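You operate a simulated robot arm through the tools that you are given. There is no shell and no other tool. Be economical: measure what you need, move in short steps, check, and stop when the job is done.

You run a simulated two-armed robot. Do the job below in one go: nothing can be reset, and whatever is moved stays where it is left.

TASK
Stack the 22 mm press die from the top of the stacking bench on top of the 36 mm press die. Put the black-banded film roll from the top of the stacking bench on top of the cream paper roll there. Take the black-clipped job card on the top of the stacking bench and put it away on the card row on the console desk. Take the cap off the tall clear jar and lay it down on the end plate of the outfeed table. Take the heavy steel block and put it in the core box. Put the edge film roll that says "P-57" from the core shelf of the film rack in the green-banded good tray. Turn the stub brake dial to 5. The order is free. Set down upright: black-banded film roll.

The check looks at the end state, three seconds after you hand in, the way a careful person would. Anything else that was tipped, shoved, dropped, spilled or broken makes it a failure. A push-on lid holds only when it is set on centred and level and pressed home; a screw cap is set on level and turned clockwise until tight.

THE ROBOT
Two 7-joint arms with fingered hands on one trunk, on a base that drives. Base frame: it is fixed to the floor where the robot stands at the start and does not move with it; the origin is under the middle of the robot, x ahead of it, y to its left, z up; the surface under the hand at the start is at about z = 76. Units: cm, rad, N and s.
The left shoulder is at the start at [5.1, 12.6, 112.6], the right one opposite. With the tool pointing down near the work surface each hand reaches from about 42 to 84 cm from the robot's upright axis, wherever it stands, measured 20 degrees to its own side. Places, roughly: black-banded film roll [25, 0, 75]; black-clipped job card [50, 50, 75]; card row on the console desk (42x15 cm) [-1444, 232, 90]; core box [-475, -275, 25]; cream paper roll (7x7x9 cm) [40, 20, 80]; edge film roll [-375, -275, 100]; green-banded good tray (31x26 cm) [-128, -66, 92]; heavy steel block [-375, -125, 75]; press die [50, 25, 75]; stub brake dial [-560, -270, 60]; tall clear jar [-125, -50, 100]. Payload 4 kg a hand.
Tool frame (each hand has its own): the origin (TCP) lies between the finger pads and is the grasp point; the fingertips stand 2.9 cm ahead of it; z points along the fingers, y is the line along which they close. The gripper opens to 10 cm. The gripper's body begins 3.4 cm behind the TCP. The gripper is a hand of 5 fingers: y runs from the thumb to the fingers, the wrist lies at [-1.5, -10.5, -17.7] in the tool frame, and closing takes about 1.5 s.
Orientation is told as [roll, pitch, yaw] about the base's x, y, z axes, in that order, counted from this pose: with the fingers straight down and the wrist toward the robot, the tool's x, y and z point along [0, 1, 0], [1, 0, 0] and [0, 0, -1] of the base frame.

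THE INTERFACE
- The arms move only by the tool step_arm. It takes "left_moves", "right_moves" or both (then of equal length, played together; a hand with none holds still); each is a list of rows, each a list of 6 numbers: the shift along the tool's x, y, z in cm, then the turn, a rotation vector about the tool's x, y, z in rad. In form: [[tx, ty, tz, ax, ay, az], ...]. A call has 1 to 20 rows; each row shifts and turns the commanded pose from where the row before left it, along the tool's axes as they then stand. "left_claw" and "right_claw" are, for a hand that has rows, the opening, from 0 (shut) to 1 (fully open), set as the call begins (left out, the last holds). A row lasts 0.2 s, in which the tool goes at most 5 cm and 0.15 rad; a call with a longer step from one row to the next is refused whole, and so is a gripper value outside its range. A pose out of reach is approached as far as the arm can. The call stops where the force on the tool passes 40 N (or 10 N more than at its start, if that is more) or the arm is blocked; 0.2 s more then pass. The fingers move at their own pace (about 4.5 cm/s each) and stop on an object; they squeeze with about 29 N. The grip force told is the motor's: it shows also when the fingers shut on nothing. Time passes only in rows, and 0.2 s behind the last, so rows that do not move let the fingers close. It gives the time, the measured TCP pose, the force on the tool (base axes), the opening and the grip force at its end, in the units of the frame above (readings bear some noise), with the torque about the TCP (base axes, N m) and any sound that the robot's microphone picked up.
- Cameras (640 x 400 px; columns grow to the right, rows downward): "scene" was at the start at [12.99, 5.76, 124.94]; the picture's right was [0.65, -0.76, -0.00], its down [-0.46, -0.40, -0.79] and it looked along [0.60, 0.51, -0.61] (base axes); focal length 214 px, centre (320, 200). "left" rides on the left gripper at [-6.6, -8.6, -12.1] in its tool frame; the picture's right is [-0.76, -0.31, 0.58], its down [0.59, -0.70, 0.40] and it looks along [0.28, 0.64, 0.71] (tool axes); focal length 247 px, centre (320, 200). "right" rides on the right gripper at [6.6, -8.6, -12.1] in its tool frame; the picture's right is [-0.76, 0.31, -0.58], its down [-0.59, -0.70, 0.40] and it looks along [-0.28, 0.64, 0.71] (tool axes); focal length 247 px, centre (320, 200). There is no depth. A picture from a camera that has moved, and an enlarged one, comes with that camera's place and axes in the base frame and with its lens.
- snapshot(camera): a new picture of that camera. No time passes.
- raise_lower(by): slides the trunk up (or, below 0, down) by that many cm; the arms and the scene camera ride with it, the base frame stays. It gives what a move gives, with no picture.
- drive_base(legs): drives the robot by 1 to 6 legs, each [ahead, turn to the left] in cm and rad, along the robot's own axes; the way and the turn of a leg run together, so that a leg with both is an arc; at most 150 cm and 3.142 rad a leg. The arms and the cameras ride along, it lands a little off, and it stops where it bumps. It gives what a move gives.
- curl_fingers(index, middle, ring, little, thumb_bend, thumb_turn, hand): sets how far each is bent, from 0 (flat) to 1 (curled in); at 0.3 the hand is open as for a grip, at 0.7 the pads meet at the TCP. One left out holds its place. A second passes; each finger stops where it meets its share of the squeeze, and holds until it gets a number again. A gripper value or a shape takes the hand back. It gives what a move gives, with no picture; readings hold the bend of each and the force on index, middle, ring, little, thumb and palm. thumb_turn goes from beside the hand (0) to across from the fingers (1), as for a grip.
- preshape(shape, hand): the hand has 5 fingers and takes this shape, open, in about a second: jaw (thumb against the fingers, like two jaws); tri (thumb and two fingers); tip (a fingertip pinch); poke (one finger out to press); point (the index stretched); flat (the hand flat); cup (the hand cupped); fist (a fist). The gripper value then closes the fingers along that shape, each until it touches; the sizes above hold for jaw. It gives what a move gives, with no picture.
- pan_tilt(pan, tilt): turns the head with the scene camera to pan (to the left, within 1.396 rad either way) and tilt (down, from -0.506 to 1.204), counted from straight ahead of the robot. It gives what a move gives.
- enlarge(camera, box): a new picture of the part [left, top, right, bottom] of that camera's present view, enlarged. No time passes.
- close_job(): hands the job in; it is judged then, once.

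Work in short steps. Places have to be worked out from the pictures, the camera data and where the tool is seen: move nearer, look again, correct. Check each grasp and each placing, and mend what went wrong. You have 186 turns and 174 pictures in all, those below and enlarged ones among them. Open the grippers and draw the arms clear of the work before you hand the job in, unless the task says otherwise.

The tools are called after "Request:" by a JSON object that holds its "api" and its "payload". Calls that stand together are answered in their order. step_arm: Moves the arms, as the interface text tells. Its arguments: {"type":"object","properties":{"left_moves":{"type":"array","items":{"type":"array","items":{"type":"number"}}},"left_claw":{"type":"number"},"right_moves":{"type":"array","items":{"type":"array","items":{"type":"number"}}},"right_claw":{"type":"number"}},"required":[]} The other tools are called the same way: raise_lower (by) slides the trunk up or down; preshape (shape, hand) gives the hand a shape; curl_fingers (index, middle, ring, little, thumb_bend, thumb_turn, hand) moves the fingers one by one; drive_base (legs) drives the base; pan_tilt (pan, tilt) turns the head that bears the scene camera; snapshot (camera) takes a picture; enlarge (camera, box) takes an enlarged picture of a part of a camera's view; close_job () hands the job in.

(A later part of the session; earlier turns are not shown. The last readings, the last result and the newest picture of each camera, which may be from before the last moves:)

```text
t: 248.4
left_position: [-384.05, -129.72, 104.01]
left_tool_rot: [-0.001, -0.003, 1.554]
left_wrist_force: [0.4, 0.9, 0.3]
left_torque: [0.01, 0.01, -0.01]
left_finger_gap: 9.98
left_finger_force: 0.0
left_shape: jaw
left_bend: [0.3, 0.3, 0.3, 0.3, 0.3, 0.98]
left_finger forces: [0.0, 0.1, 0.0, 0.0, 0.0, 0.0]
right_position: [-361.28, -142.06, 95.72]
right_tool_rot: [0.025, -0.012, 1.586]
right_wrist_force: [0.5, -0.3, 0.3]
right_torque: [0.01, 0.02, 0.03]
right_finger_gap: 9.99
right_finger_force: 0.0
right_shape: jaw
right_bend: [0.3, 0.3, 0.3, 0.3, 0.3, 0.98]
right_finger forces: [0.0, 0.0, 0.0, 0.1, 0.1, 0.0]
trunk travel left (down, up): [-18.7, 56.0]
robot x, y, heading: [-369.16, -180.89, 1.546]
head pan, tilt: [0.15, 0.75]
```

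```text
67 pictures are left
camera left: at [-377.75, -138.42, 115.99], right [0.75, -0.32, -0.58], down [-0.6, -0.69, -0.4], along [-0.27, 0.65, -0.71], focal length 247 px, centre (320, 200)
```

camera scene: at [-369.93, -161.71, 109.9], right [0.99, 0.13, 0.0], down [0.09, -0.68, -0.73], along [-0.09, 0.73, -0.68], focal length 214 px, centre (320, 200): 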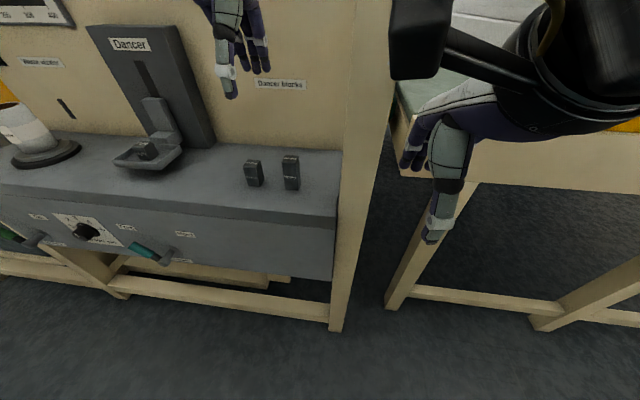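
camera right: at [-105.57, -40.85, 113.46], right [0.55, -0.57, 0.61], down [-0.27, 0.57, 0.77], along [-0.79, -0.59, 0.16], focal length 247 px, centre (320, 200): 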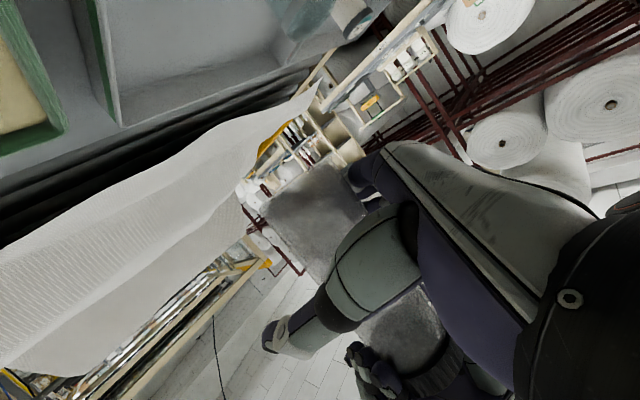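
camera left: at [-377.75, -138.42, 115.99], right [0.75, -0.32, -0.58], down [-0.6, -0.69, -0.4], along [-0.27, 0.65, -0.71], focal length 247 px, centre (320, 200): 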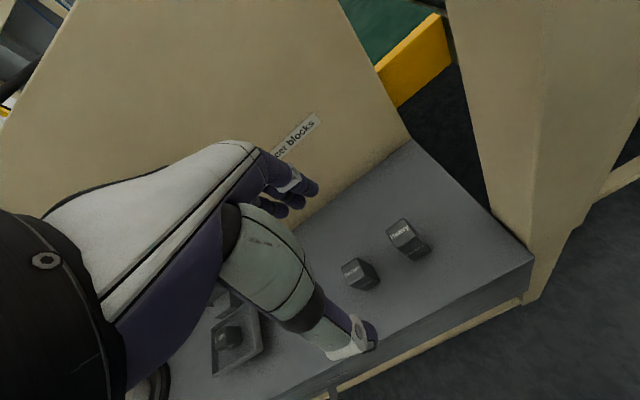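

By triangulation the heavy block is at about [-381, -123.2], top z 85.4. I move the left hand above it.

Request:
{"api": "step_arm", "payload": {"left_moves": [[-1.5, 3.3, 0, 0, 0, 0], [-1.5, 3.25, 0, 0, 0, 0], [0, 0, 4, 0, 0, 0], [0, 0, 4, 0, 0, 0], [0, 0, 4, 0, 0, 0], [0, 0, 0, 0, 0, 0]]}}

Request:
{"api": "snapshot", "payload": {"camera": "left"}}

Request:
{"api": "enlarge", "payload": {"camera": "scene", "box": [180, 60, 380, 220]}}

```text
t: 249.8
left_position: [-381.09, -123.29, 91.79]
left_tool_rot: [-0.001, -0.001, 1.554]
left_wrist_force: [0.2, 0.1, 0.4]
left_torque: [-0.01, 0.0, -0.05]
left_finger_gap: 10.01
left_finger_force: 0.1
left_shape: jaw
left_bend: [0.3, 0.3, 0.3, 0.3, 0.3, 0.98]
left_finger forces: [0.0, 0.1, 0.1, 0.0, 0.0, 0.1]
right_position: [-361.28, -142.05, 95.83]
right_tool_rot: [0.027, -0.012, 1.586]
right_wrist_force: [-0.6, 0.1, 0.1]
right_torque: [0.0, 0.02, 0.02]
right_finger_gap: 9.98
right_finger_force: 0.0
right_shape: jaw
right_bend: [0.3, 0.3, 0.3, 0.3, 0.3, 0.98]
right_finger forces: [0.0, 0.0, 0.1, 0.0, 0.0, 0.0]
trunk travel left (down, up): [-18.7, 56.0]
robot x, y, heading: [-369.33, -180.77, 1.555]
head pan, tilt: [0.15, 0.75]
```

```text
66 pictures are left
camera left: at [-374.62, -132.04, 103.81], right [0.75, -0.32, -0.58], down [-0.6, -0.69, -0.4], along [-0.27, 0.65, -0.71], focal length 247 px, centre (320, 200)
```

left: 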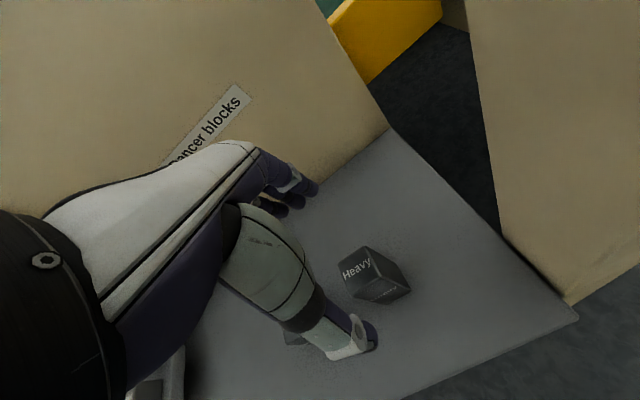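

```text
2.50 times, centred on (280, 140) of scene
camera zoom: at [-369.93, -161.72, 109.9], right [0.99, 0.13, 0.0], down [0.09, -0.68, -0.73], along [-0.09, 0.73, -0.68], focal length 536 px, centre (420, 350)
```

zoom: 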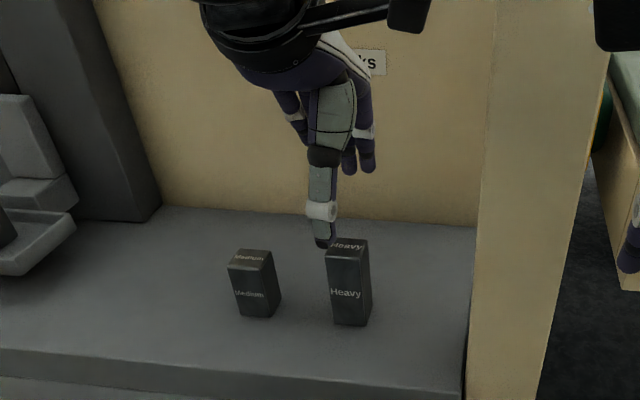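

Aligned within half a cm. I descend and grip.

Request:
{"api": "step_arm", "payload": {"left_moves": [[0, -0.4, 2.5, 0, 0, 0], [0, 0, 2.5, 0, 0, 0], [0, 0, 2.5, 0, 0, 0], [0, 0, 0.5, 0, 0, 0], [0, 0, 0, 0, 0, 0]]}}

Request:
{"api": "step_arm", "payload": {"left_moves": [[0, 0, 0, 0, 0, 0], [0, 0, 0, 0, 0, 0], [0, 0, 0, 0, 0, 0], [0, 0, 0, 0, 0, 0], [0, 0, 0, 0, 0, 0], [0, 0, 0, 0, 0, 0], [0, 0, 0, 0, 0, 0], [0, 0, 0, 0, 0, 0], [0, 0, 0, 0, 0, 0]], "left_claw": 0}}

Request:
{"api": "snapshot", "payload": {"camera": "left"}}

```text
t: 251.1
left_position: [-381.16, -123.62, 83.93]
left_tool_rot: [-0.002, 0.001, 1.554]
left_wrist_force: [0.6, -0.8, 0.0]
left_torque: [0.03, -0.02, 0.03]
left_finger_gap: 10.01
left_finger_force: 0.0
left_shape: jaw
left_bend: [0.3, 0.3, 0.3, 0.3, 0.3, 0.98]
left_finger forces: [0.0, 0.1, 0.0, 0.1, 0.1, 0.0]
right_position: [-361.36, -142.1, 95.84]
right_tool_rot: [0.026, -0.012, 1.585]
right_wrist_force: [-0.6, 1.0, -0.5]
right_torque: [-0.02, -0.01, 0.01]
right_finger_gap: 9.97
right_finger_force: 0.0
right_shape: jaw
right_bend: [0.3, 0.3, 0.3, 0.3, 0.3, 0.98]
right_finger forces: [0.0, 0.0, 0.0, 0.0, 0.1, 0.0]
trunk travel left (down, up): [-18.7, 56.0]
robot x, y, heading: [-368.97, -180.84, 1.549]
head pan, tilt: [0.15, 0.75]
```

```text
t: 253.1
left_position: [-381.09, -123.48, 83.98]
left_tool_rot: [-0.002, -0.003, 1.553]
left_wrist_force: [0.5, -2.3, 0.3]
left_torque: [-0.04, 0.02, 0.04]
left_finger_gap: 2.67
left_finger_force: 29.0
left_shape: jaw
left_bend: [0.56, 0.56, 0.72, 0.61, 0.44, 1.0]
left_finger forces: [15.3, 8.2, 0.1, 0.1, 25.4, 0.0]
right_position: [-361.2, -142.09, 95.78]
right_tool_rot: [0.025, -0.012, 1.588]
right_wrist_force: [0.4, -0.3, 0.5]
right_torque: [-0.01, 0.0, 0.01]
right_finger_gap: 9.98
right_finger_force: 0.1
right_shape: jaw
right_bend: [0.3, 0.3, 0.3, 0.3, 0.3, 0.98]
right_finger forces: [0.0, 0.1, 0.1, 0.0, 0.1, 0.0]
trunk travel left (down, up): [-18.7, 56.0]
robot x, y, heading: [-369.02, -180.66, 1.554]
head pan, tilt: [0.15, 0.75]
```

```text
64 pictures are left
camera left: at [-374.63, -132.3, 95.95], right [0.75, -0.32, -0.58], down [-0.6, -0.69, -0.4], along [-0.27, 0.65, -0.71], focal length 247 px, centre (320, 200)
```

left: 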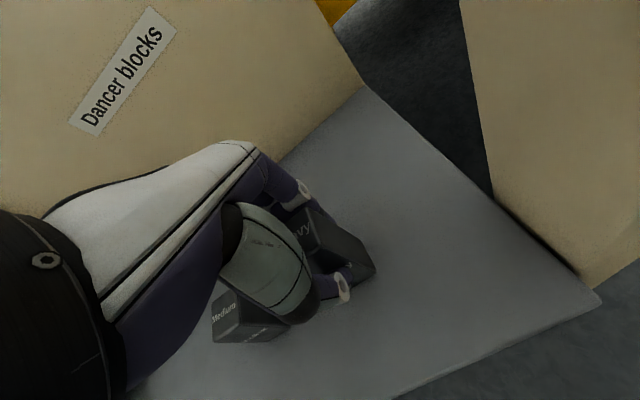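

Gripped. I lift and check the weight, then back away from the machine.

Request:
{"api": "step_arm", "payload": {"left_moves": [[0, 0, -1, 0, 0, 0], [0, 0, -2, 0, 0, 0], [0, 0, -3, 0, 0, 0], [0, 0, -4, 0, 0, 0], [0, 0, -2, 0, 0, 0], [0, 0, 0, 0, 0, 0]]}}

Request:
{"api": "enlarge", "payload": {"camera": "scene", "box": [180, 40, 380, 220]}}

```text
t: 254.4
left_position: [-381.1, -123.41, 95.91]
left_tool_rot: [-0.001, -0.001, 1.553]
left_wrist_force: [0.1, -0.3, -6.5]
left_torque: [0.0, 0.0, 0.0]
left_finger_gap: 2.6
left_finger_force: 29.3
left_shape: jaw
left_bend: [0.56, 0.56, 0.72, 0.62, 0.44, 1.0]
left_finger forces: [16.0, 8.7, 0.0, 0.1, 24.7, 0.0]
right_position: [-361.21, -142.12, 95.67]
right_tool_rot: [0.024, -0.012, 1.587]
right_wrist_force: [-0.3, 0.4, -0.1]
right_torque: [0.0, 0.02, 0.01]
right_finger_gap: 9.98
right_finger_force: 0.1
right_shape: jaw
right_bend: [0.3, 0.3, 0.3, 0.3, 0.3, 0.98]
right_finger forces: [0.1, 0.0, 0.1, 0.0, 0.1, 0.0]
trunk travel left (down, up): [-18.7, 56.0]
robot x, y, heading: [-368.95, -180.76, 1.55]
head pan, tilt: [0.15, 0.75]
```

```text
2.22 times, centred on (280, 130) of scene
camera zoom: at [-369.94, -161.66, 109.88], right [0.99, 0.13, 0.0], down [0.09, -0.68, -0.73], along [-0.09, 0.73, -0.68], focal length 477 px, centre (409, 356)
```

zoom: 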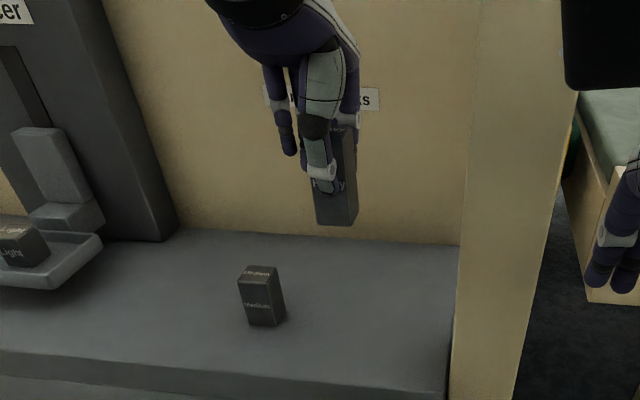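

The heavy block is held (0.65 kg) and its neighbours are untouched. I back off, drive along the aisle to x about -500 and face the splice table.

Request:
{"api": "drive_base", "payload": {"legs": [[-18, 0], [0, 1.59], [130, 0], [0, 1.571]]}}

Request:
{"api": "pan_tilt", "payload": {"pan": 0.0, "tilt": 0.5}}

Request:
{"api": "snapshot", "payload": {"camera": "scene"}}

```text
t: 270.0
left_position: [-487.35, -257.1, 95.9]
left_tool_rot: [-0.001, 0.0, -1.58]
left_wrist_force: [-0.1, -0.7, -5.5]
left_torque: [0.01, 0.02, -0.01]
left_finger_gap: 2.53
left_finger_force: 28.6
left_shape: jaw
left_bend: [0.56, 0.56, 0.72, 0.62, 0.45, 1.0]
left_finger forces: [15.6, 8.4, 0.1, 0.0, 24.0, 0.1]
right_position: [-507.49, -238.73, 95.81]
right_tool_rot: [0.023, -0.011, -1.548]
right_wrist_force: [-0.2, -0.5, 0.6]
right_torque: [-0.02, 0.02, -0.01]
right_finger_gap: 10.0
right_finger_force: 0.1
right_shape: jaw
right_bend: [0.3, 0.3, 0.3, 0.3, 0.3, 0.98]
right_finger forces: [0.0, 0.0, 0.0, 0.0, 0.0, 0.1]
trunk travel left (down, up): [-18.7, 56.0]
robot x, y, heading: [-499.78, -200.27, -1.583]
head pan, tilt: [0.15, 0.75]
```

```text
t: 270.8
left_position: [-487.3, -257.21, 95.9]
left_tool_rot: [-0.002, 0.001, -1.582]
left_wrist_force: [0.2, -0.1, -6.0]
left_torque: [-0.02, 0.04, 0.0]
left_finger_gap: 2.56
left_finger_force: 28.9
left_shape: jaw
left_bend: [0.56, 0.56, 0.72, 0.62, 0.45, 1.0]
left_finger forces: [15.7, 8.4, 0.0, 0.0, 23.9, 0.0]
right_position: [-507.38, -238.86, 95.86]
right_tool_rot: [0.021, -0.013, -1.548]
right_wrist_force: [0.0, 0.1, -0.3]
right_torque: [0.01, -0.01, 0.03]
right_finger_gap: 9.98
right_finger_force: 0.1
right_shape: jaw
right_bend: [0.3, 0.3, 0.3, 0.3, 0.3, 0.98]
right_finger forces: [0.0, 0.0, 0.1, 0.0, 0.0, 0.0]
trunk travel left (down, up): [-18.7, 56.0]
robot x, y, heading: [-499.61, -200.11, -1.583]
head pan, tilt: [0.0, 0.499]
```

```text
62 pictures are left
camera scene: at [-499.96, -219.77, 112.06], right [-1.0, 0.01, 0.0], down [0.01, 0.48, -0.88], along [-0.01, -0.88, -0.48], focal length 214 px, centre (320, 200)
```

scene: 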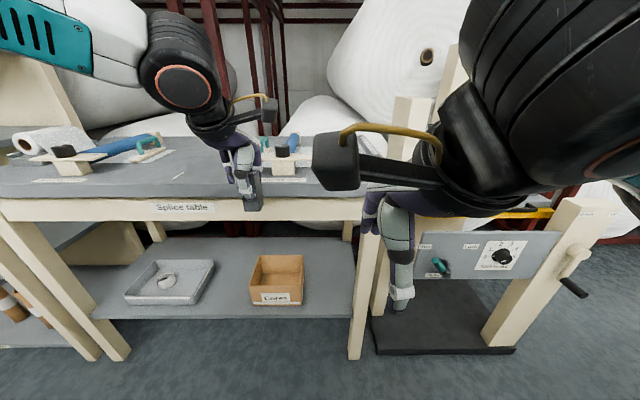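

The box rim centre is about [-482, -286, 42], and the table apron underside is at about 77. I tilt the left hand forward 50°, raise the right, and lower the trunk.

Request:
{"api": "step_arm", "payload": {"left_moves": [[0, 0, 0, -0.145, 0, 0], [0, 0, 0, -0.145, 0, 0], [0, 0, 0, -0.145, 0, 0], [0, 0, 0, -0.145, 0, 0], [0, 0, 0, -0.145, 0, 0], [0, 0, 0, -0.145, 0, 0], [0, 0, 0, 0, 0, 0]], "right_moves": [[0, -0.5, -3.5, 0, 0, 0], [0, -0.5, -3.5, 0, 0, 0], [0, -0.5, -3.5, 0, 0, 0], [0, -0.5, -3.5, 0, 0, 0], [0, -0.5, -3.5, 0, 0, 0], [0, -0.5, -3.5, 0, 0, 0], [0, 0, 0, 0, 0, 0]]}}

Request:
{"api": "raise_lower", "payload": {"by": -18.5}}

```text
t: 272.4
left_position: [-487.34, -257.22, 96.06]
left_tool_rot: [-0.005, -0.871, -1.578]
left_wrist_force: [0.6, -0.6, -5.9]
left_torque: [0.11, -0.01, -0.01]
left_finger_gap: 2.56
left_finger_force: 29.2
left_shape: jaw
left_bend: [0.57, 0.56, 0.72, 0.62, 0.44, 1.0]
left_finger forces: [14.9, 7.5, 0.1, 0.1, 26.8, 0.0]
right_position: [-507.97, -235.51, 116.87]
right_tool_rot: [0.024, -0.013, -1.548]
right_wrist_force: [-0.2, 0.1, 0.5]
right_torque: [-0.05, 0.02, 0.02]
right_finger_gap: 9.98
right_finger_force: 0.1
right_shape: jaw
right_bend: [0.3, 0.3, 0.3, 0.3, 0.3, 0.98]
right_finger forces: [0.1, 0.0, 0.1, 0.0, 0.1, 0.1]
trunk travel left (down, up): [-18.7, 56.0]
robot x, y, heading: [-500.25, -199.78, -1.584]
head pan, tilt: [0.0, 0.499]
```

```text
t: 274.3
left_position: [-487.41, -261.05, 68.27]
left_tool_rot: [-0.001, -0.673, -1.581]
left_wrist_force: [-0.2, 0.0, -5.9]
left_torque: [0.09, 0.0, 0.0]
left_finger_gap: 2.56
left_finger_force: 29.6
left_shape: jaw
left_bend: [0.57, 0.56, 0.72, 0.62, 0.44, 1.0]
left_finger forces: [15.0, 7.9, 0.0, 0.1, 26.3, 0.0]
right_position: [-508.05, -236.27, 98.35]
right_tool_rot: [0.027, -0.009, -1.564]
right_wrist_force: [-4.9, -31.6, 0.1]
right_torque: [0.71, -0.07, 0.21]
right_finger_gap: 9.96
right_finger_force: 0.1
right_shape: jaw
right_bend: [0.3, 0.3, 0.3, 0.3, 0.33, 1.0]
right_finger forces: [0.0, 0.0, 0.1, 0.1, 0.0, 0.0]
trunk travel left (down, up): [-0.3, 74.3]
robot x, y, heading: [-499.88, -199.67, -1.584]
head pan, tilt: [0.0, 0.499]
stopped: the force on the tool passed its limit at 43 N (the readings are from after the stop); the commanded pose is now the measured one
```

Something pressed on the right hand. I look before moving on.

Request:
{"api": "snapshot", "payload": {"camera": "scene"}}

Request:
{"api": "snapshot", "payload": {"camera": "right"}}

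```text
61 pictures are left
camera scene: at [-500.36, -228.19, 92.77], right [-1.0, 0.04, 0.0], down [0.02, 0.45, -0.89], along [-0.04, -0.89, -0.45], focal length 214 px, centre (320, 200)
```

scene: 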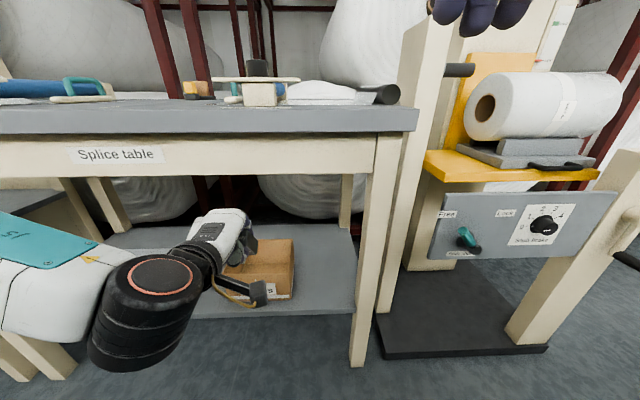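

```text
60 pictures are left
camera right: at [-501.97, -227.58, 110.5], right [-0.77, -0.31, 0.56], down [-0.58, 0.69, -0.42], along [-0.26, -0.65, -0.72], focal length 247 px, centre (320, 200)
```

right: 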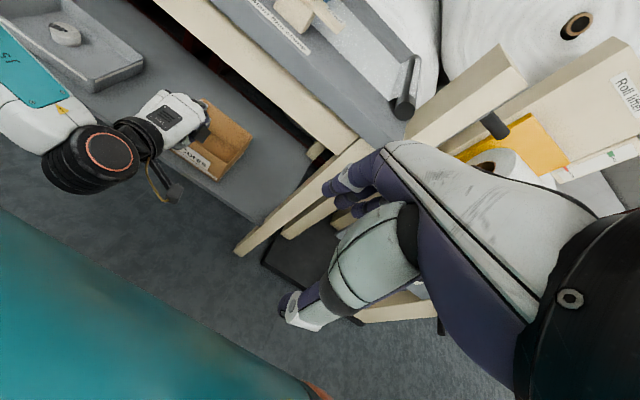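

Lowering makes the torso lean forward onto the right thumb. I move the right hand forward/up and lower the left hand in front of the box.

Request:
{"api": "step_arm", "payload": {"right_moves": [[0, 2, -1, 0, 0, 0], [0, 2, -1, 0, 0, 0], [0, 1, -1, 0, 0, 0], [0, 1, -1, 0, 0, 0], [0, 0, 0, 0, 0, 0], [0, 0, 0, 0, 0, 0]], "left_moves": [[0.8, -2.5, 3.1, 0, 0, 0], [0.8, -2.5, 3.1, 0, 0, 0], [0.8, -2.5, 3.1, 0, 0, 0], [0.8, -2.5, 3.1, 0, 0, 0], [0.8, -2, 2.5, 0, 0, 0], [0, 0, 0, 0, 0, 0]]}}

Request:
{"api": "snapshot", "payload": {"camera": "scene"}}

Request:
{"api": "snapshot", "payload": {"camera": "left"}}

```text
t: 275.7
left_position: [-483.38, -261.07, 49.06]
left_tool_rot: [-0.003, -0.676, -1.579]
left_wrist_force: [0.3, 0.0, -6.3]
left_torque: [0.08, 0.0, 0.01]
left_finger_gap: 2.54
left_finger_force: 28.8
left_shape: jaw
left_bend: [0.57, 0.56, 0.72, 0.62, 0.44, 1.0]
left_finger forces: [14.9, 7.7, 0.0, 0.0, 26.2, 0.0]
right_position: [-508.0, -241.95, 102.43]
right_tool_rot: [0.026, -0.009, -1.556]
right_wrist_force: [0.4, -0.1, -0.3]
right_torque: [-0.04, -0.01, 0.02]
right_finger_gap: 9.99
right_finger_force: 0.0
right_shape: jaw
right_bend: [0.3, 0.3, 0.3, 0.3, 0.3, 0.98]
right_finger forces: [0.0, 0.1, 0.0, 0.1, 0.1, 0.0]
trunk travel left (down, up): [-0.3, 74.3]
robot x, y, heading: [-499.76, -199.65, -1.586]
head pan, tilt: [0.0, 0.499]
```

```text
59 pictures are left
camera scene: at [-500.05, -228.15, 92.54], right [-1.0, 0.01, 0.0], down [0.01, 0.48, -0.88], along [-0.01, -0.88, -0.48], focal length 214 px, centre (320, 200)
```

scene: 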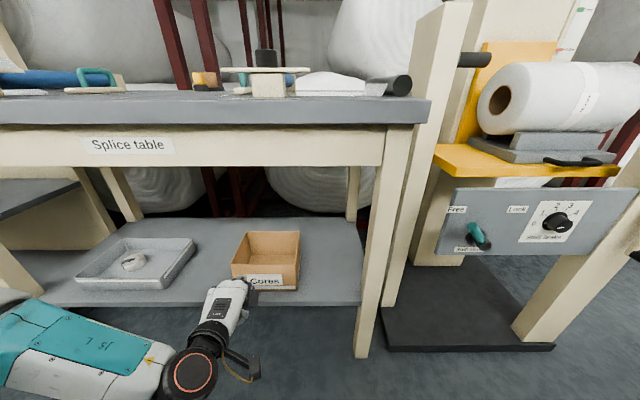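

```text
58 pictures are left
camera left: at [-489.7, -246.73, 53.05], right [-0.76, -0.11, -0.64], down [0.59, 0.29, -0.75], along [0.27, -0.95, -0.16], focal length 247 px, centre (320, 200)
```

left: 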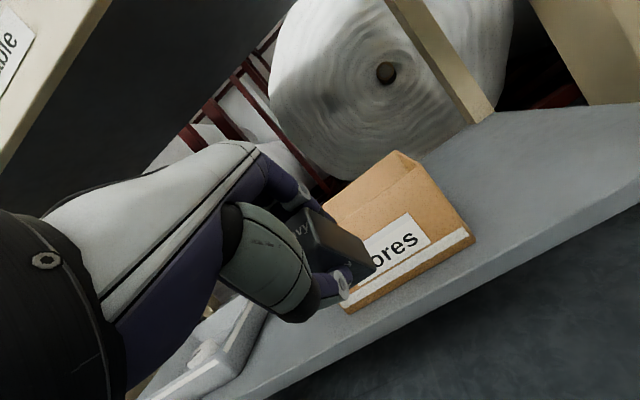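

The hand is lined up with the box and the block tip is 3 cm above the rim. I drive forward 24 cm.

Request:
{"api": "drive_base", "payload": {"legs": [[24, 0]]}}

Request:
{"api": "snapshot", "payload": {"camera": "left"}}

Request:
{"api": "pan_tilt", "payload": {"pan": 0.25, "tilt": 0.95}}

Request:
{"api": "snapshot", "payload": {"camera": "scene"}}

```text
t: 277.5
left_position: [-483.57, -285.18, 49.04]
left_tool_rot: [-0.001, -0.675, -1.579]
left_wrist_force: [0.5, 0.3, -6.3]
left_torque: [0.07, 0.03, 0.01]
left_finger_gap: 2.57
left_finger_force: 28.9
left_shape: jaw
left_bend: [0.57, 0.56, 0.72, 0.62, 0.44, 1.0]
left_finger forces: [14.9, 8.3, 0.1, 0.0, 26.8, 0.0]
right_position: [-508.28, -266.24, 102.32]
right_tool_rot: [0.024, -0.01, -1.553]
right_wrist_force: [-0.4, 0.4, -0.8]
right_torque: [0.01, -0.03, 0.0]
right_finger_gap: 9.99
right_finger_force: 0.0
right_shape: jaw
right_bend: [0.3, 0.3, 0.3, 0.3, 0.3, 0.98]
right_finger forces: [0.0, 0.1, 0.0, 0.0, 0.0, 0.0]
trunk travel left (down, up): [-0.3, 74.3]
robot x, y, heading: [-500.0, -224.21, -1.586]
head pan, tilt: [0.0, 0.499]
```

```text
57 pictures are left
camera left: at [-489.9, -270.97, 53.05], right [-0.76, -0.11, -0.64], down [0.59, 0.3, -0.75], along [0.27, -0.95, -0.16], focal length 247 px, centre (320, 200)
```

left: 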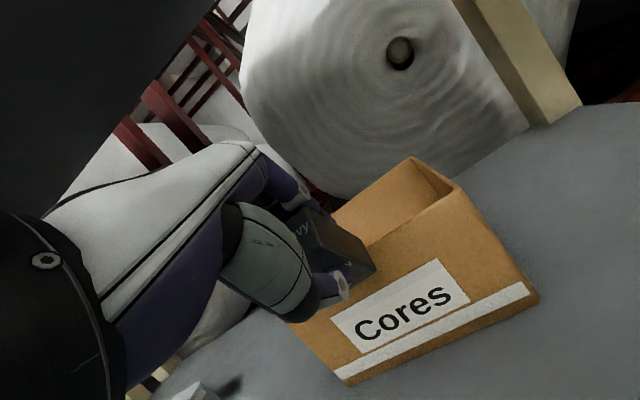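

```text
t: 278.4
left_position: [-483.54, -285.36, 49.02]
left_tool_rot: [-0.002, -0.674, -1.58]
left_wrist_force: [-0.6, 0.4, -5.9]
left_torque: [0.09, 0.0, 0.03]
left_finger_gap: 2.58
left_finger_force: 29.2
left_shape: jaw
left_bend: [0.57, 0.56, 0.72, 0.62, 0.44, 1.0]
left_finger forces: [14.9, 8.4, 0.0, 0.0, 26.7, 0.0]
right_position: [-508.28, -266.28, 102.49]
right_tool_rot: [0.026, -0.009, -1.552]
right_wrist_force: [-0.8, -0.4, 0.4]
right_torque: [0.02, 0.01, 0.02]
right_finger_gap: 9.96
right_finger_force: 0.0
right_shape: jaw
right_bend: [0.3, 0.3, 0.3, 0.3, 0.3, 0.98]
right_finger forces: [0.0, 0.0, 0.0, 0.0, 0.0, 0.0]
trunk travel left (down, up): [-0.3, 74.3]
robot x, y, heading: [-500.23, -224.35, -1.58]
head pan, tilt: [0.25, 0.949]
```

```text
56 pictures are left
camera scene: at [-498.46, -250.38, 88.79], right [-0.97, -0.24, 0.0], down [-0.19, 0.79, -0.58], along [0.14, -0.57, -0.81], focal length 214 px, centre (320, 200)
```

scene: 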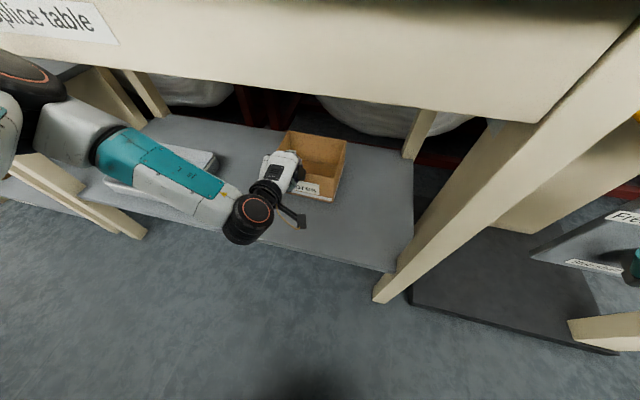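

Triangulating from both views, the box centre is further back, about [-483, -300, 41]. I extend the left arm forward 15 cm.

Request:
{"api": "step_arm", "payload": {"left_moves": [[0, 2.9, 2.35, 0, 0, 0], [0, 2.9, 2.35, 0, 0, 0], [0, 2.9, 2.35, 0, 0, 0], [0, 2.9, 2.35, 0, 0, 0], [0, 0, 0, 0, 0, 0]]}}

Request:
{"api": "snapshot", "payload": {"camera": "left"}}

Request:
{"api": "enlarge", "payload": {"camera": "scene", "box": [220, 90, 420, 250]}}

```text
t: 279.8
left_position: [-481.27, -298.11, 47.63]
left_tool_rot: [0.002, -0.653, -1.545]
left_wrist_force: [0.6, 0.1, -5.9]
left_torque: [0.09, -0.01, -0.01]
left_finger_gap: 2.53
left_finger_force: 29.0
left_shape: jaw
left_bend: [0.57, 0.56, 0.72, 0.62, 0.44, 1.0]
left_finger forces: [15.8, 8.1, 0.0, 0.0, 27.4, 0.0]
right_position: [-508.13, -264.41, 102.76]
right_tool_rot: [0.027, -0.015, -1.559]
right_wrist_force: [-0.3, -0.7, 0.3]
right_torque: [-0.02, 0.0, 0.0]
right_finger_gap: 9.98
right_finger_force: 0.1
right_shape: jaw
right_bend: [0.3, 0.3, 0.3, 0.3, 0.3, 0.98]
right_finger forces: [0.0, 0.1, 0.0, 0.1, 0.0, 0.1]
trunk travel left (down, up): [-0.3, 74.3]
robot x, y, heading: [-499.96, -222.94, -1.528]
head pan, tilt: [0.25, 0.949]
stopped in row 5 (left hand): the arm was blocked; the commanded pose is now the measured one
```

```text
55 pictures are left
camera left: at [-488.16, -284.22, 52.01], right [-0.75, -0.13, -0.65], down [0.58, 0.33, -0.74], along [0.31, -0.93, -0.18], focal length 247 px, centre (320, 200)
```

left: 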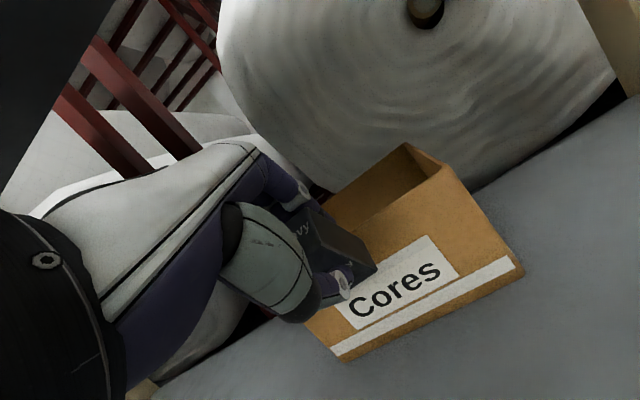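

```text
2.50 times, centred on (320, 170) of scene
camera zoom: at [-496.65, -248.42, 89.03], right [-0.96, -0.29, 0.01], down [-0.24, 0.77, -0.59], along [0.17, -0.56, -0.81], focal length 536 px, centre (320, 275)
```

zoom: 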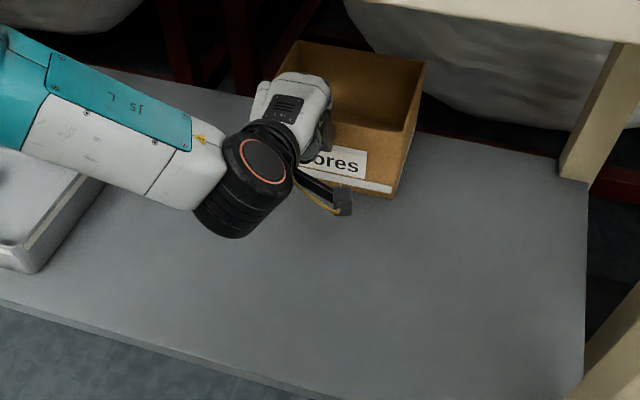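

The box rim is higher than I judged (about 44.6) and the block has pushed the box back roughly 28 cm. I first lift the block above the rim; after dropping it in I will pull the box back to its place by its front wall.

Request:
{"api": "step_arm", "payload": {"left_moves": [[0, -1.2, -0.9, 0, 0, 0], [0, 1.2, -1.6, 0, 0, 0], [0, 1.2, -1.6, 0, 0, 0], [0, 1.2, -1.6, 0, 0, 0], [0, 0.6, -0.8, 0, 0, 0], [0, 0, 0, 0, 0, 0]]}}

Request:
{"api": "drive_base", "payload": {"legs": [[7, 0]]}}

Request:
{"api": "snapshot", "payload": {"camera": "left"}}

```text
t: 281.2
left_position: [-480.27, -296.76, 54.53]
left_tool_rot: [0.001, -0.653, -1.53]
left_wrist_force: [0.0, -0.3, -6.2]
left_torque: [0.07, -0.01, 0.02]
left_finger_gap: 2.53
left_finger_force: 29.2
left_shape: jaw
left_bend: [0.57, 0.56, 0.72, 0.62, 0.44, 1.0]
left_finger forces: [15.8, 8.2, 0.0, 0.0, 27.6, 0.0]
right_position: [-507.39, -265.4, 102.44]
right_tool_rot: [0.025, -0.009, -1.532]
right_wrist_force: [0.2, 0.3, -0.2]
right_torque: [-0.06, 0.02, -0.04]
right_finger_gap: 9.98
right_finger_force: 0.0
right_shape: jaw
right_bend: [0.3, 0.3, 0.3, 0.3, 0.3, 0.98]
right_finger forces: [0.0, 0.0, 0.1, 0.0, 0.0, 0.0]
trunk travel left (down, up): [-0.3, 74.3]
robot x, y, heading: [-499.94, -223.63, -1.515]
head pan, tilt: [0.25, 0.949]
```

```text
t: 282.1
left_position: [-480.01, -296.64, 51.81]
left_tool_rot: [0.008, -0.598, -1.542]
left_wrist_force: [0.3, 0.0, -4.9]
left_torque: [0.06, 0.03, 0.0]
left_finger_gap: 2.56
left_finger_force: 28.6
left_shape: jaw
left_bend: [0.57, 0.56, 0.72, 0.62, 0.44, 1.0]
left_finger forces: [15.6, 8.5, 0.0, 0.0, 27.5, 0.0]
right_position: [-507.33, -267.19, 102.49]
right_tool_rot: [0.026, -0.008, -1.534]
right_wrist_force: [0.6, -0.2, -1.1]
right_torque: [0.01, 0.04, -0.02]
right_finger_gap: 9.98
right_finger_force: 0.1
right_shape: jaw
right_bend: [0.3, 0.3, 0.3, 0.3, 0.3, 0.98]
right_finger forces: [0.1, 0.1, 0.0, 0.0, 0.0, 0.1]
trunk travel left (down, up): [-0.3, 74.3]
robot x, y, heading: [-500.2, -225.13, -1.524]
head pan, tilt: [0.25, 0.949]
stopped in leg 1: the robot was blocked; the commanded pose is now the measured one
```

```text
53 pictures are left
camera left: at [-486.98, -283.09, 56.89], right [-0.75, -0.1, -0.65], down [0.58, 0.38, -0.72], along [0.32, -0.92, -0.23], focal length 247 px, centre (320, 200)
```

left: 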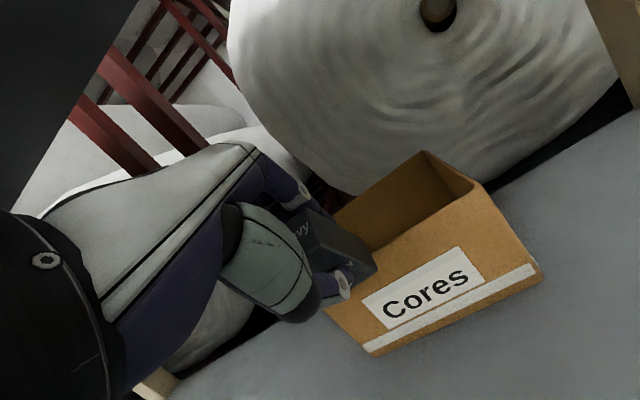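

The base is blocked. I look at the left arm to see what it touches.

Request:
{"api": "pan_tilt", "payload": {"pan": 0.75, "tilt": 0.8}}

Request:
{"api": "snapshot", "payload": {"camera": "scene"}}

```text
t: 283.0
left_position: [-480.04, -296.7, 52.01]
left_tool_rot: [0.008, -0.602, -1.538]
left_wrist_force: [-1.1, 0.9, -5.4]
left_torque: [0.06, -0.01, 0.02]
left_finger_gap: 2.54
left_finger_force: 28.8
left_shape: jaw
left_bend: [0.57, 0.56, 0.72, 0.62, 0.44, 1.0]
left_finger forces: [15.7, 8.5, 0.0, 0.0, 27.5, 0.0]
right_position: [-507.31, -267.14, 102.37]
right_tool_rot: [0.026, -0.009, -1.535]
right_wrist_force: [-0.3, 0.0, 0.9]
right_torque: [0.01, 0.01, 0.0]
right_finger_gap: 10.01
right_finger_force: 0.0
right_shape: jaw
right_bend: [0.3, 0.3, 0.3, 0.3, 0.3, 0.98]
right_finger forces: [0.0, 0.0, 0.0, 0.0, 0.0, 0.0]
trunk travel left (down, up): [-0.3, 74.3]
robot x, y, heading: [-499.9, -224.85, -1.516]
head pan, tilt: [0.75, 0.799]
```

```text
52 pictures are left
camera scene: at [-493.08, -249.59, 89.92], right [-0.7, -0.72, 0.0], down [-0.51, 0.5, -0.7], along [0.5, -0.49, -0.72], focal length 214 px, centre (320, 200)
```

scene: 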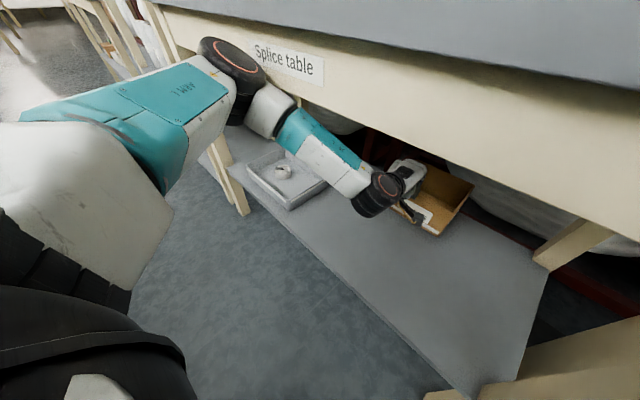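

The left elbow rests against the table apron. I pitch the hand further forward, which lowers the wrist and elbow, and see.

Request:
{"api": "step_arm", "payload": {"left_moves": [[0, -0.8, -0.6, 0, 0, 0], [0, 0, -0.3, -0.14, 0, 0], [0, 0, -0.3, -0.14, 0, 0], [0, 0, -0.3, -0.14, 0, 0], [0, 0, 0, -0.14, 0, 0], [0, 0, 0, 0, 0, 0]]}}

Request:
{"api": "snapshot", "payload": {"camera": "scene"}}

```text
t: 284.6
left_position: [-478.02, -291.91, 51.93]
left_tool_rot: [0.054, -1.095, -1.588]
left_wrist_force: [0.5, -0.5, -6.0]
left_torque: [0.09, 0.03, 0.02]
left_finger_gap: 2.64
left_finger_force: 29.1
left_shape: jaw
left_bend: [0.58, 0.57, 0.72, 0.62, 0.44, 1.0]
left_finger forces: [15.7, 7.8, 0.1, 0.0, 28.5, 0.0]
right_position: [-507.66, -264.91, 103.07]
right_tool_rot: [0.042, -0.033, -1.531]
right_wrist_force: [0.6, 0.0, 1.0]
right_torque: [0.03, 0.02, -0.04]
right_finger_gap: 9.97
right_finger_force: 0.1
right_shape: jaw
right_bend: [0.3, 0.3, 0.3, 0.3, 0.3, 0.98]
right_finger forces: [0.0, 0.0, 0.0, 0.0, 0.0, 0.1]
trunk travel left (down, up): [-0.3, 74.3]
robot x, y, heading: [-498.0, -224.79, -1.494]
head pan, tilt: [0.75, 0.799]
stopped in row 6 (left hand): the arm was blocked; the commanded pose is now the measured one
```

```text
51 pictures are left
camera scene: at [-491.54, -247.3, 90.58], right [-0.68, -0.73, 0.01], down [-0.52, 0.47, -0.71], along [0.52, -0.49, -0.7], focal length 214 px, centre (320, 200)
```

scene: 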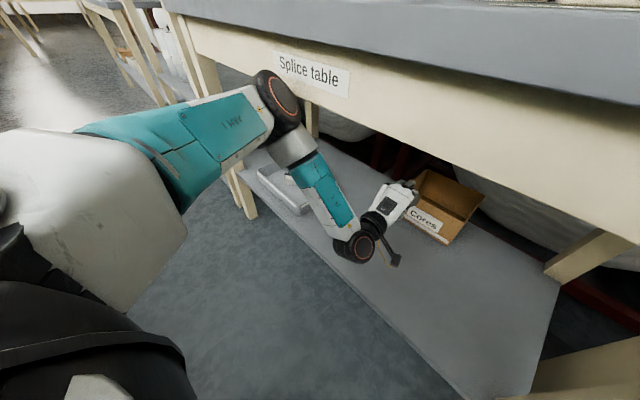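

The elbow still presses on the apron because the arm is too bent. I back up 8 cm, square the heading, then reach with a straighter arm.

Request:
{"api": "drive_base", "payload": {"legs": [[-8, 0], [0, -0.077]]}}

Request:
{"api": "step_arm", "payload": {"left_moves": [[0, 2.0, 3.9, 0, 0, 0], [0, 2.0, 3.9, 0, 0, 0], [0, 2.0, 3.9, 0, 0, 0], [0, 0, 0, 0, 0, 0]]}}

Request:
{"api": "snapshot", "payload": {"camera": "scene"}}

Request:
{"api": "snapshot", "payload": {"camera": "left"}}

```text
t: 286.1
left_position: [-483.79, -287.62, 51.42]
left_tool_rot: [0.032, -1.105, -1.644]
left_wrist_force: [1.0, -1.5, -5.9]
left_torque: [0.13, 0.02, 0.0]
left_finger_gap: 2.63
left_finger_force: 29.1
left_shape: jaw
left_bend: [0.58, 0.57, 0.72, 0.62, 0.44, 1.0]
left_finger forces: [15.0, 7.4, 0.0, 0.1, 27.6, 0.0]
right_position: [-510.25, -258.86, 102.23]
right_tool_rot: [0.029, -0.009, -1.609]
right_wrist_force: [0.4, 0.1, 0.1]
right_torque: [0.06, -0.04, 0.03]
right_finger_gap: 9.98
right_finger_force: 0.1
right_shape: jaw
right_bend: [0.3, 0.3, 0.3, 0.3, 0.3, 0.98]
right_finger forces: [0.0, 0.1, 0.0, 0.0, 0.0, 0.0]
trunk travel left (down, up): [-0.3, 74.3]
robot x, y, heading: [-498.32, -217.16, -1.581]
head pan, tilt: [0.75, 0.799]
```

```text
t: 287.1
left_position: [-481.6, -299.02, 54.6]
left_tool_rot: [0.031, -1.101, -1.645]
left_wrist_force: [-0.5, -0.4, -5.6]
left_torque: [0.12, 0.0, 0.03]
left_finger_gap: 2.67
left_finger_force: 29.1
left_shape: jaw
left_bend: [0.58, 0.57, 0.72, 0.62, 0.44, 1.0]
left_finger forces: [15.1, 7.3, 0.1, 0.0, 27.6, 0.1]
left hand out of reach, approached as far as the arm can: row 1, 2, 3
right_position: [-510.14, -258.69, 102.23]
right_tool_rot: [0.03, -0.011, -1.609]
right_wrist_force: [0.5, -0.3, 0.0]
right_torque: [0.0, -0.03, -0.04]
right_finger_gap: 10.0
right_finger_force: 0.1
right_shape: jaw
right_bend: [0.3, 0.3, 0.3, 0.3, 0.3, 0.98]
right_finger forces: [0.1, 0.0, 0.1, 0.0, 0.0, 0.0]
trunk travel left (down, up): [-0.3, 74.3]
robot x, y, heading: [-498.71, -217.51, -1.579]
head pan, tilt: [0.75, 0.799]
```

```text
50 pictures are left
camera scene: at [-493.33, -242.25, 89.93], right [-0.74, -0.68, 0.0], down [-0.48, 0.53, -0.7], along [0.47, -0.51, -0.72], focal length 214 px, centre (320, 200)
```

scene: 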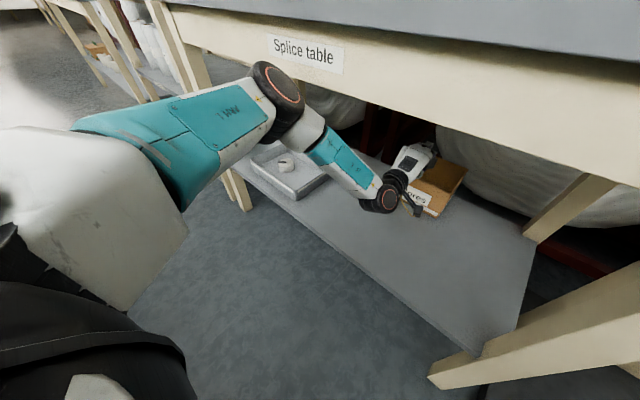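

```text
49 pictures are left
camera left: at [-487.46, -284.07, 52.11], right [-0.77, -0.34, -0.54], down [0.6, -0.07, -0.8], along [0.24, -0.94, 0.25], focal length 247 px, centre (320, 200)
```

left: 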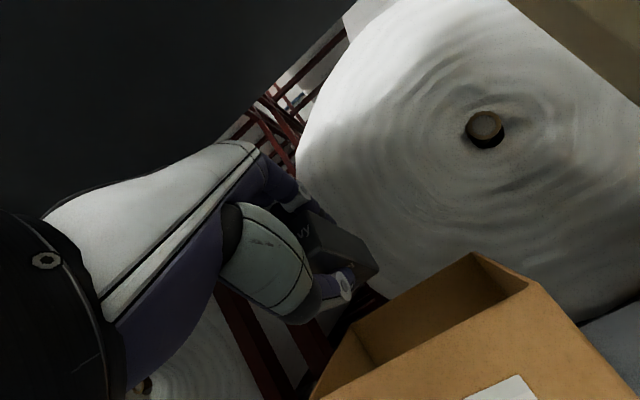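

The block is now above the rim but about 5 cm short of the opening. I pitch the hand nearly level to lower the wrist and elbow, and push forward a bit more.

Request:
{"api": "step_arm", "payload": {"left_moves": [[0, 0, -0.5, -0.13, 0, 0], [0, 0, 0, -0.13, 0, 0], [0, 0, 0, -0.13, 0, 0], [0, 0, 2, 0, 0, 0], [0, 0, 2, 0, 0, 0], [0, 0, 2, 0, 0, 0], [0, 0, 2, 0, 0, 0], [0, 0, 0, 0, 0, 0]]}}

Request:
{"api": "snapshot", "payload": {"camera": "scene"}}

Request:
{"api": "snapshot", "payload": {"camera": "left"}}

```text
t: 288.9
left_position: [-477.34, -300.92, 62.59]
left_tool_rot: [0.182, -1.492, -1.799]
left_wrist_force: [-0.4, 0.2, -6.2]
left_torque: [0.14, 0.01, -0.01]
left_finger_gap: 2.63
left_finger_force: 29.1
left_shape: jaw
left_bend: [0.58, 0.57, 0.72, 0.62, 0.44, 1.0]
left_finger forces: [15.1, 7.3, 0.1, 0.0, 28.2, 0.1]
left hand out of reach, approached as far as the arm can: row 1, 2, 3, 4, 5, 6, 7
right_position: [-510.18, -258.77, 102.23]
right_tool_rot: [0.028, -0.011, -1.611]
right_wrist_force: [-0.3, 0.2, -0.1]
right_torque: [-0.02, -0.02, 0.0]
right_finger_gap: 9.98
right_finger_force: 0.0
right_shape: jaw
right_bend: [0.3, 0.3, 0.3, 0.3, 0.3, 0.98]
right_finger forces: [0.1, 0.1, 0.1, 0.0, 0.1, 0.1]
trunk travel left (down, up): [-0.3, 74.3]
robot x, y, heading: [-498.9, -217.41, -1.577]
head pan, tilt: [0.75, 0.799]
```

```text
48 pictures are left
camera scene: at [-493.33, -242.25, 89.93], right [-0.74, -0.68, 0.0], down [-0.48, 0.53, -0.7], along [0.47, -0.51, -0.72], focal length 214 px, centre (320, 200)
```

scene: 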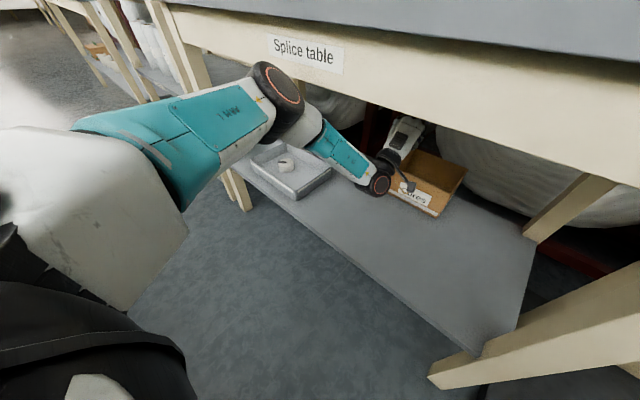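

```text
47 pictures are left
camera left: at [-483.08, -287.96, 54.71], right [-0.78, -0.52, -0.36], down [0.58, -0.37, -0.72], along [0.24, -0.77, 0.59], focal length 247 px, centre (320, 200)
```

left: 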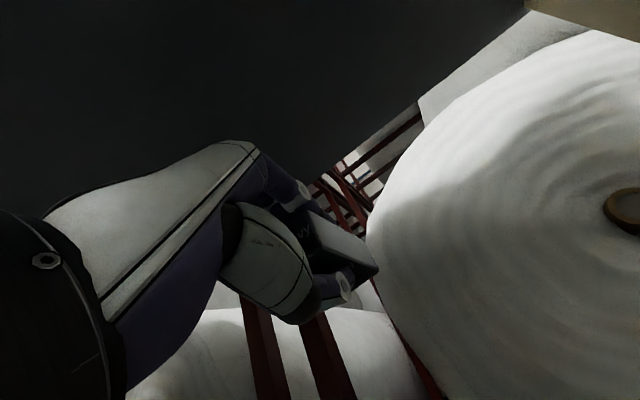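

Geometry shows a steeper hand (pitch about 0.45) lets the wrist reach further with the same elbow. I rotate back toward steep while descending to z about 54.

Request:
{"api": "step_arm", "payload": {"left_moves": [[0.4, -1.19, 0.14, 0.149, 0, 0], [0.4, -1.16, 0.32, 0.149, 0, 0], [0.4, -1.1, 0.49, 0.149, 0, 0], [0.4, -1.01, 0.65, 0.149, 0, 0], [0, -0.9, 0.79, 0.149, 0, 0], [0, -0.77, 0.92, 0.149, 0, 0], [0, -0.63, 1.02, 0.149, 0, 0], [0, 0, 0, 0, 0, 0]]}}

Request:
{"api": "snapshot", "payload": {"camera": "scene"}}

```text
t: 290.9
left_position: [-473.32, -297.74, 48.05]
left_tool_rot: [0.016, -0.355, -1.6]
left_wrist_force: [-1.2, -0.3, -5.4]
left_torque: [0.06, -0.03, 0.05]
left_finger_gap: 2.61
left_finger_force: 28.6
left_shape: jaw
left_bend: [0.57, 0.57, 0.72, 0.62, 0.44, 1.0]
left_finger forces: [16.0, 8.2, 0.0, 0.0, 26.2, 0.0]
right_position: [-509.32, -258.27, 102.75]
right_tool_rot: [0.029, -0.019, -1.595]
right_wrist_force: [0.9, -0.3, 0.0]
right_torque: [-0.04, 0.07, 0.02]
right_finger_gap: 10.0
right_finger_force: 0.0
right_shape: jaw
right_bend: [0.3, 0.3, 0.3, 0.3, 0.3, 0.98]
right_finger forces: [0.0, 0.0, 0.0, 0.0, 0.0, 0.0]
trunk travel left (down, up): [-0.3, 74.3]
robot x, y, heading: [-498.98, -216.74, -1.56]
head pan, tilt: [0.75, 0.799]
stopped in row 8 (left hand): the arm was blocked; the commanded pose is now the measured one
```

```text
46 pictures are left
camera scene: at [-492.53, -241.62, 90.19], right [-0.72, -0.69, 0.0], down [-0.5, 0.52, -0.7], along [0.48, -0.51, -0.72], focal length 214 px, centre (320, 200)
```

scene: 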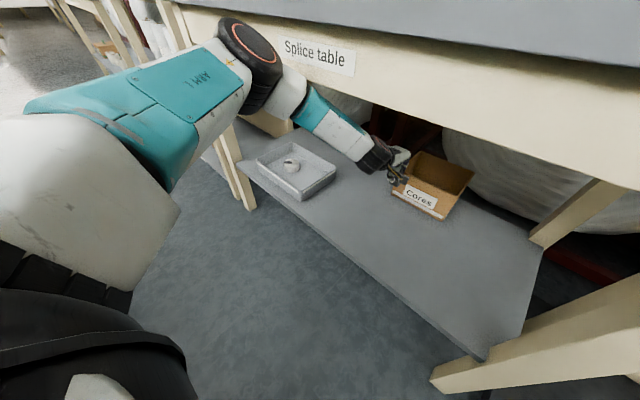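

The elbow again touches because the arm is bent. By my estimate the reach works with the base 3 cm further back, pitch about 0.6 and an almost straight arm. I do that, raising the block first.

Request:
{"api": "drive_base", "payload": {"legs": [[-3, 0]]}}

Request:
{"api": "step_arm", "payload": {"left_moves": [[-2, 0.87, -2.34, 0, 0, 0], [-2, 0.87, -2.34, 0, 0, 0], [-2, 0, -0.5, -0.12, 0, 0], [-2, 0, -0.5, -0.12, 0, 0], [0, 2.23, 1.53, 0, 0, 0], [0, 2.23, 1.53, 0, 0, 0], [0, 2.23, 1.53, 0, 0, 0], [0, 2.23, 1.53, 0, 0, 0], [0, 0, 0, 0, 0, 0]]}}

Request:
{"api": "snapshot", "payload": {"camera": "scene"}}

```text
t: 291.8
left_position: [-473.36, -294.7, 48.13]
left_tool_rot: [0.018, -0.358, -1.598]
left_wrist_force: [-0.5, 0.0, -6.2]
left_torque: [0.06, 0.04, 0.0]
left_finger_gap: 2.6
left_finger_force: 29.0
left_shape: jaw
left_bend: [0.57, 0.57, 0.72, 0.62, 0.44, 1.0]
left_finger forces: [16.0, 8.2, 0.0, 0.0, 26.3, 0.0]
right_position: [-509.34, -255.57, 102.37]
right_tool_rot: [0.029, -0.01, -1.588]
right_wrist_force: [-0.2, 0.2, -0.8]
right_torque: [-0.01, 0.02, 0.01]
right_finger_gap: 9.96
right_finger_force: 0.0
right_shape: jaw
right_bend: [0.3, 0.3, 0.3, 0.3, 0.3, 0.98]
right_finger forces: [0.0, 0.0, 0.1, 0.0, 0.1, 0.1]
trunk travel left (down, up): [-0.3, 74.3]
robot x, y, heading: [-498.73, -213.8, -1.557]
head pan, tilt: [0.75, 0.799]
```

```text
t: 293.8
left_position: [-479.85, -302.5, 55.37]
left_tool_rot: [0.02, -0.597, -1.606]
left_wrist_force: [-0.1, -0.7, -4.4]
left_torque: [0.08, 0.0, 0.01]
left_finger_gap: 2.61
left_finger_force: 29.1
left_shape: jaw
left_bend: [0.57, 0.56, 0.72, 0.62, 0.44, 1.0]
left_finger forces: [15.7, 8.0, 0.0, 0.0, 26.8, 0.1]
left hand out of reach, approached as far as the arm can: row 7, 8
right_position: [-509.32, -255.72, 102.29]
right_tool_rot: [0.032, -0.008, -1.587]
right_wrist_force: [0.1, -0.5, -0.1]
right_torque: [-0.04, -0.03, 0.02]
right_finger_gap: 10.0
right_finger_force: 0.1
right_shape: jaw
right_bend: [0.3, 0.3, 0.3, 0.3, 0.3, 0.98]
right_finger forces: [0.1, 0.0, 0.0, 0.0, 0.0, 0.0]
trunk travel left (down, up): [-0.3, 74.3]
robot x, y, heading: [-498.8, -213.77, -1.56]
head pan, tilt: [0.75, 0.799]
```

```text
45 pictures are left
camera scene: at [-492.81, -238.78, 89.93], right [-0.72, -0.69, 0.0], down [-0.5, 0.52, -0.7], along [0.48, -0.5, -0.72], focal length 214 px, centre (320, 200)
```

scene: 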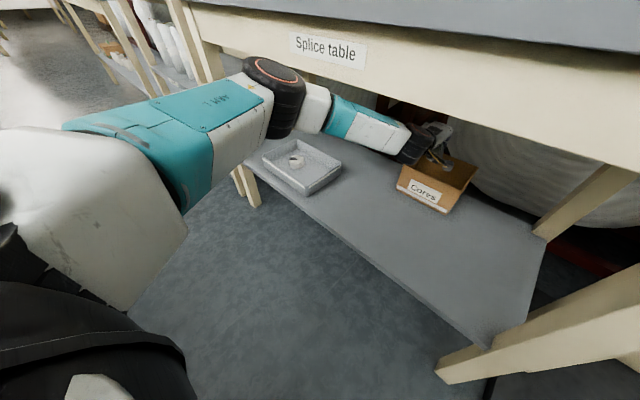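

Now the arm is straight and the hand is nearly over the box with the elbow free. I drive forward 5 cm and look through the hand camera.

Request:
{"api": "drive_base", "payload": {"legs": [[5, 0]]}}

Request:
{"api": "snapshot", "payload": {"camera": "left"}}

```text
t: 294.7
left_position: [-479.81, -307.45, 54.27]
left_tool_rot: [0.018, -0.585, -1.603]
left_wrist_force: [0.2, 0.6, -5.8]
left_torque: [0.05, 0.03, -0.02]
left_finger_gap: 2.57
left_finger_force: 29.1
left_shape: jaw
left_bend: [0.57, 0.56, 0.72, 0.62, 0.44, 1.0]
left_finger forces: [15.7, 8.0, 0.0, 0.1, 26.7, 0.1]
right_position: [-509.12, -260.85, 102.12]
right_tool_rot: [0.025, -0.007, -1.586]
right_wrist_force: [0.5, 0.3, 0.3]
right_torque: [0.01, -0.02, -0.02]
right_finger_gap: 10.0
right_finger_force: 0.0
right_shape: jaw
right_bend: [0.3, 0.3, 0.3, 0.3, 0.3, 0.98]
right_finger forces: [0.0, 0.1, 0.1, 0.1, 0.0, 0.0]
trunk travel left (down, up): [-0.3, 74.3]
robot x, y, heading: [-498.6, -218.77, -1.555]
head pan, tilt: [0.75, 0.799]
```

```text
44 pictures are left
camera left: at [-485.95, -293.45, 59.43], right [-0.75, -0.04, -0.66], down [0.61, 0.35, -0.71], along [0.26, -0.94, -0.24], focal length 247 px, centre (320, 200)
```

left: 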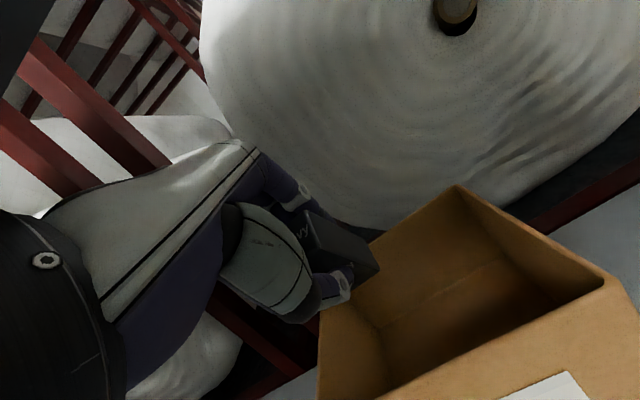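

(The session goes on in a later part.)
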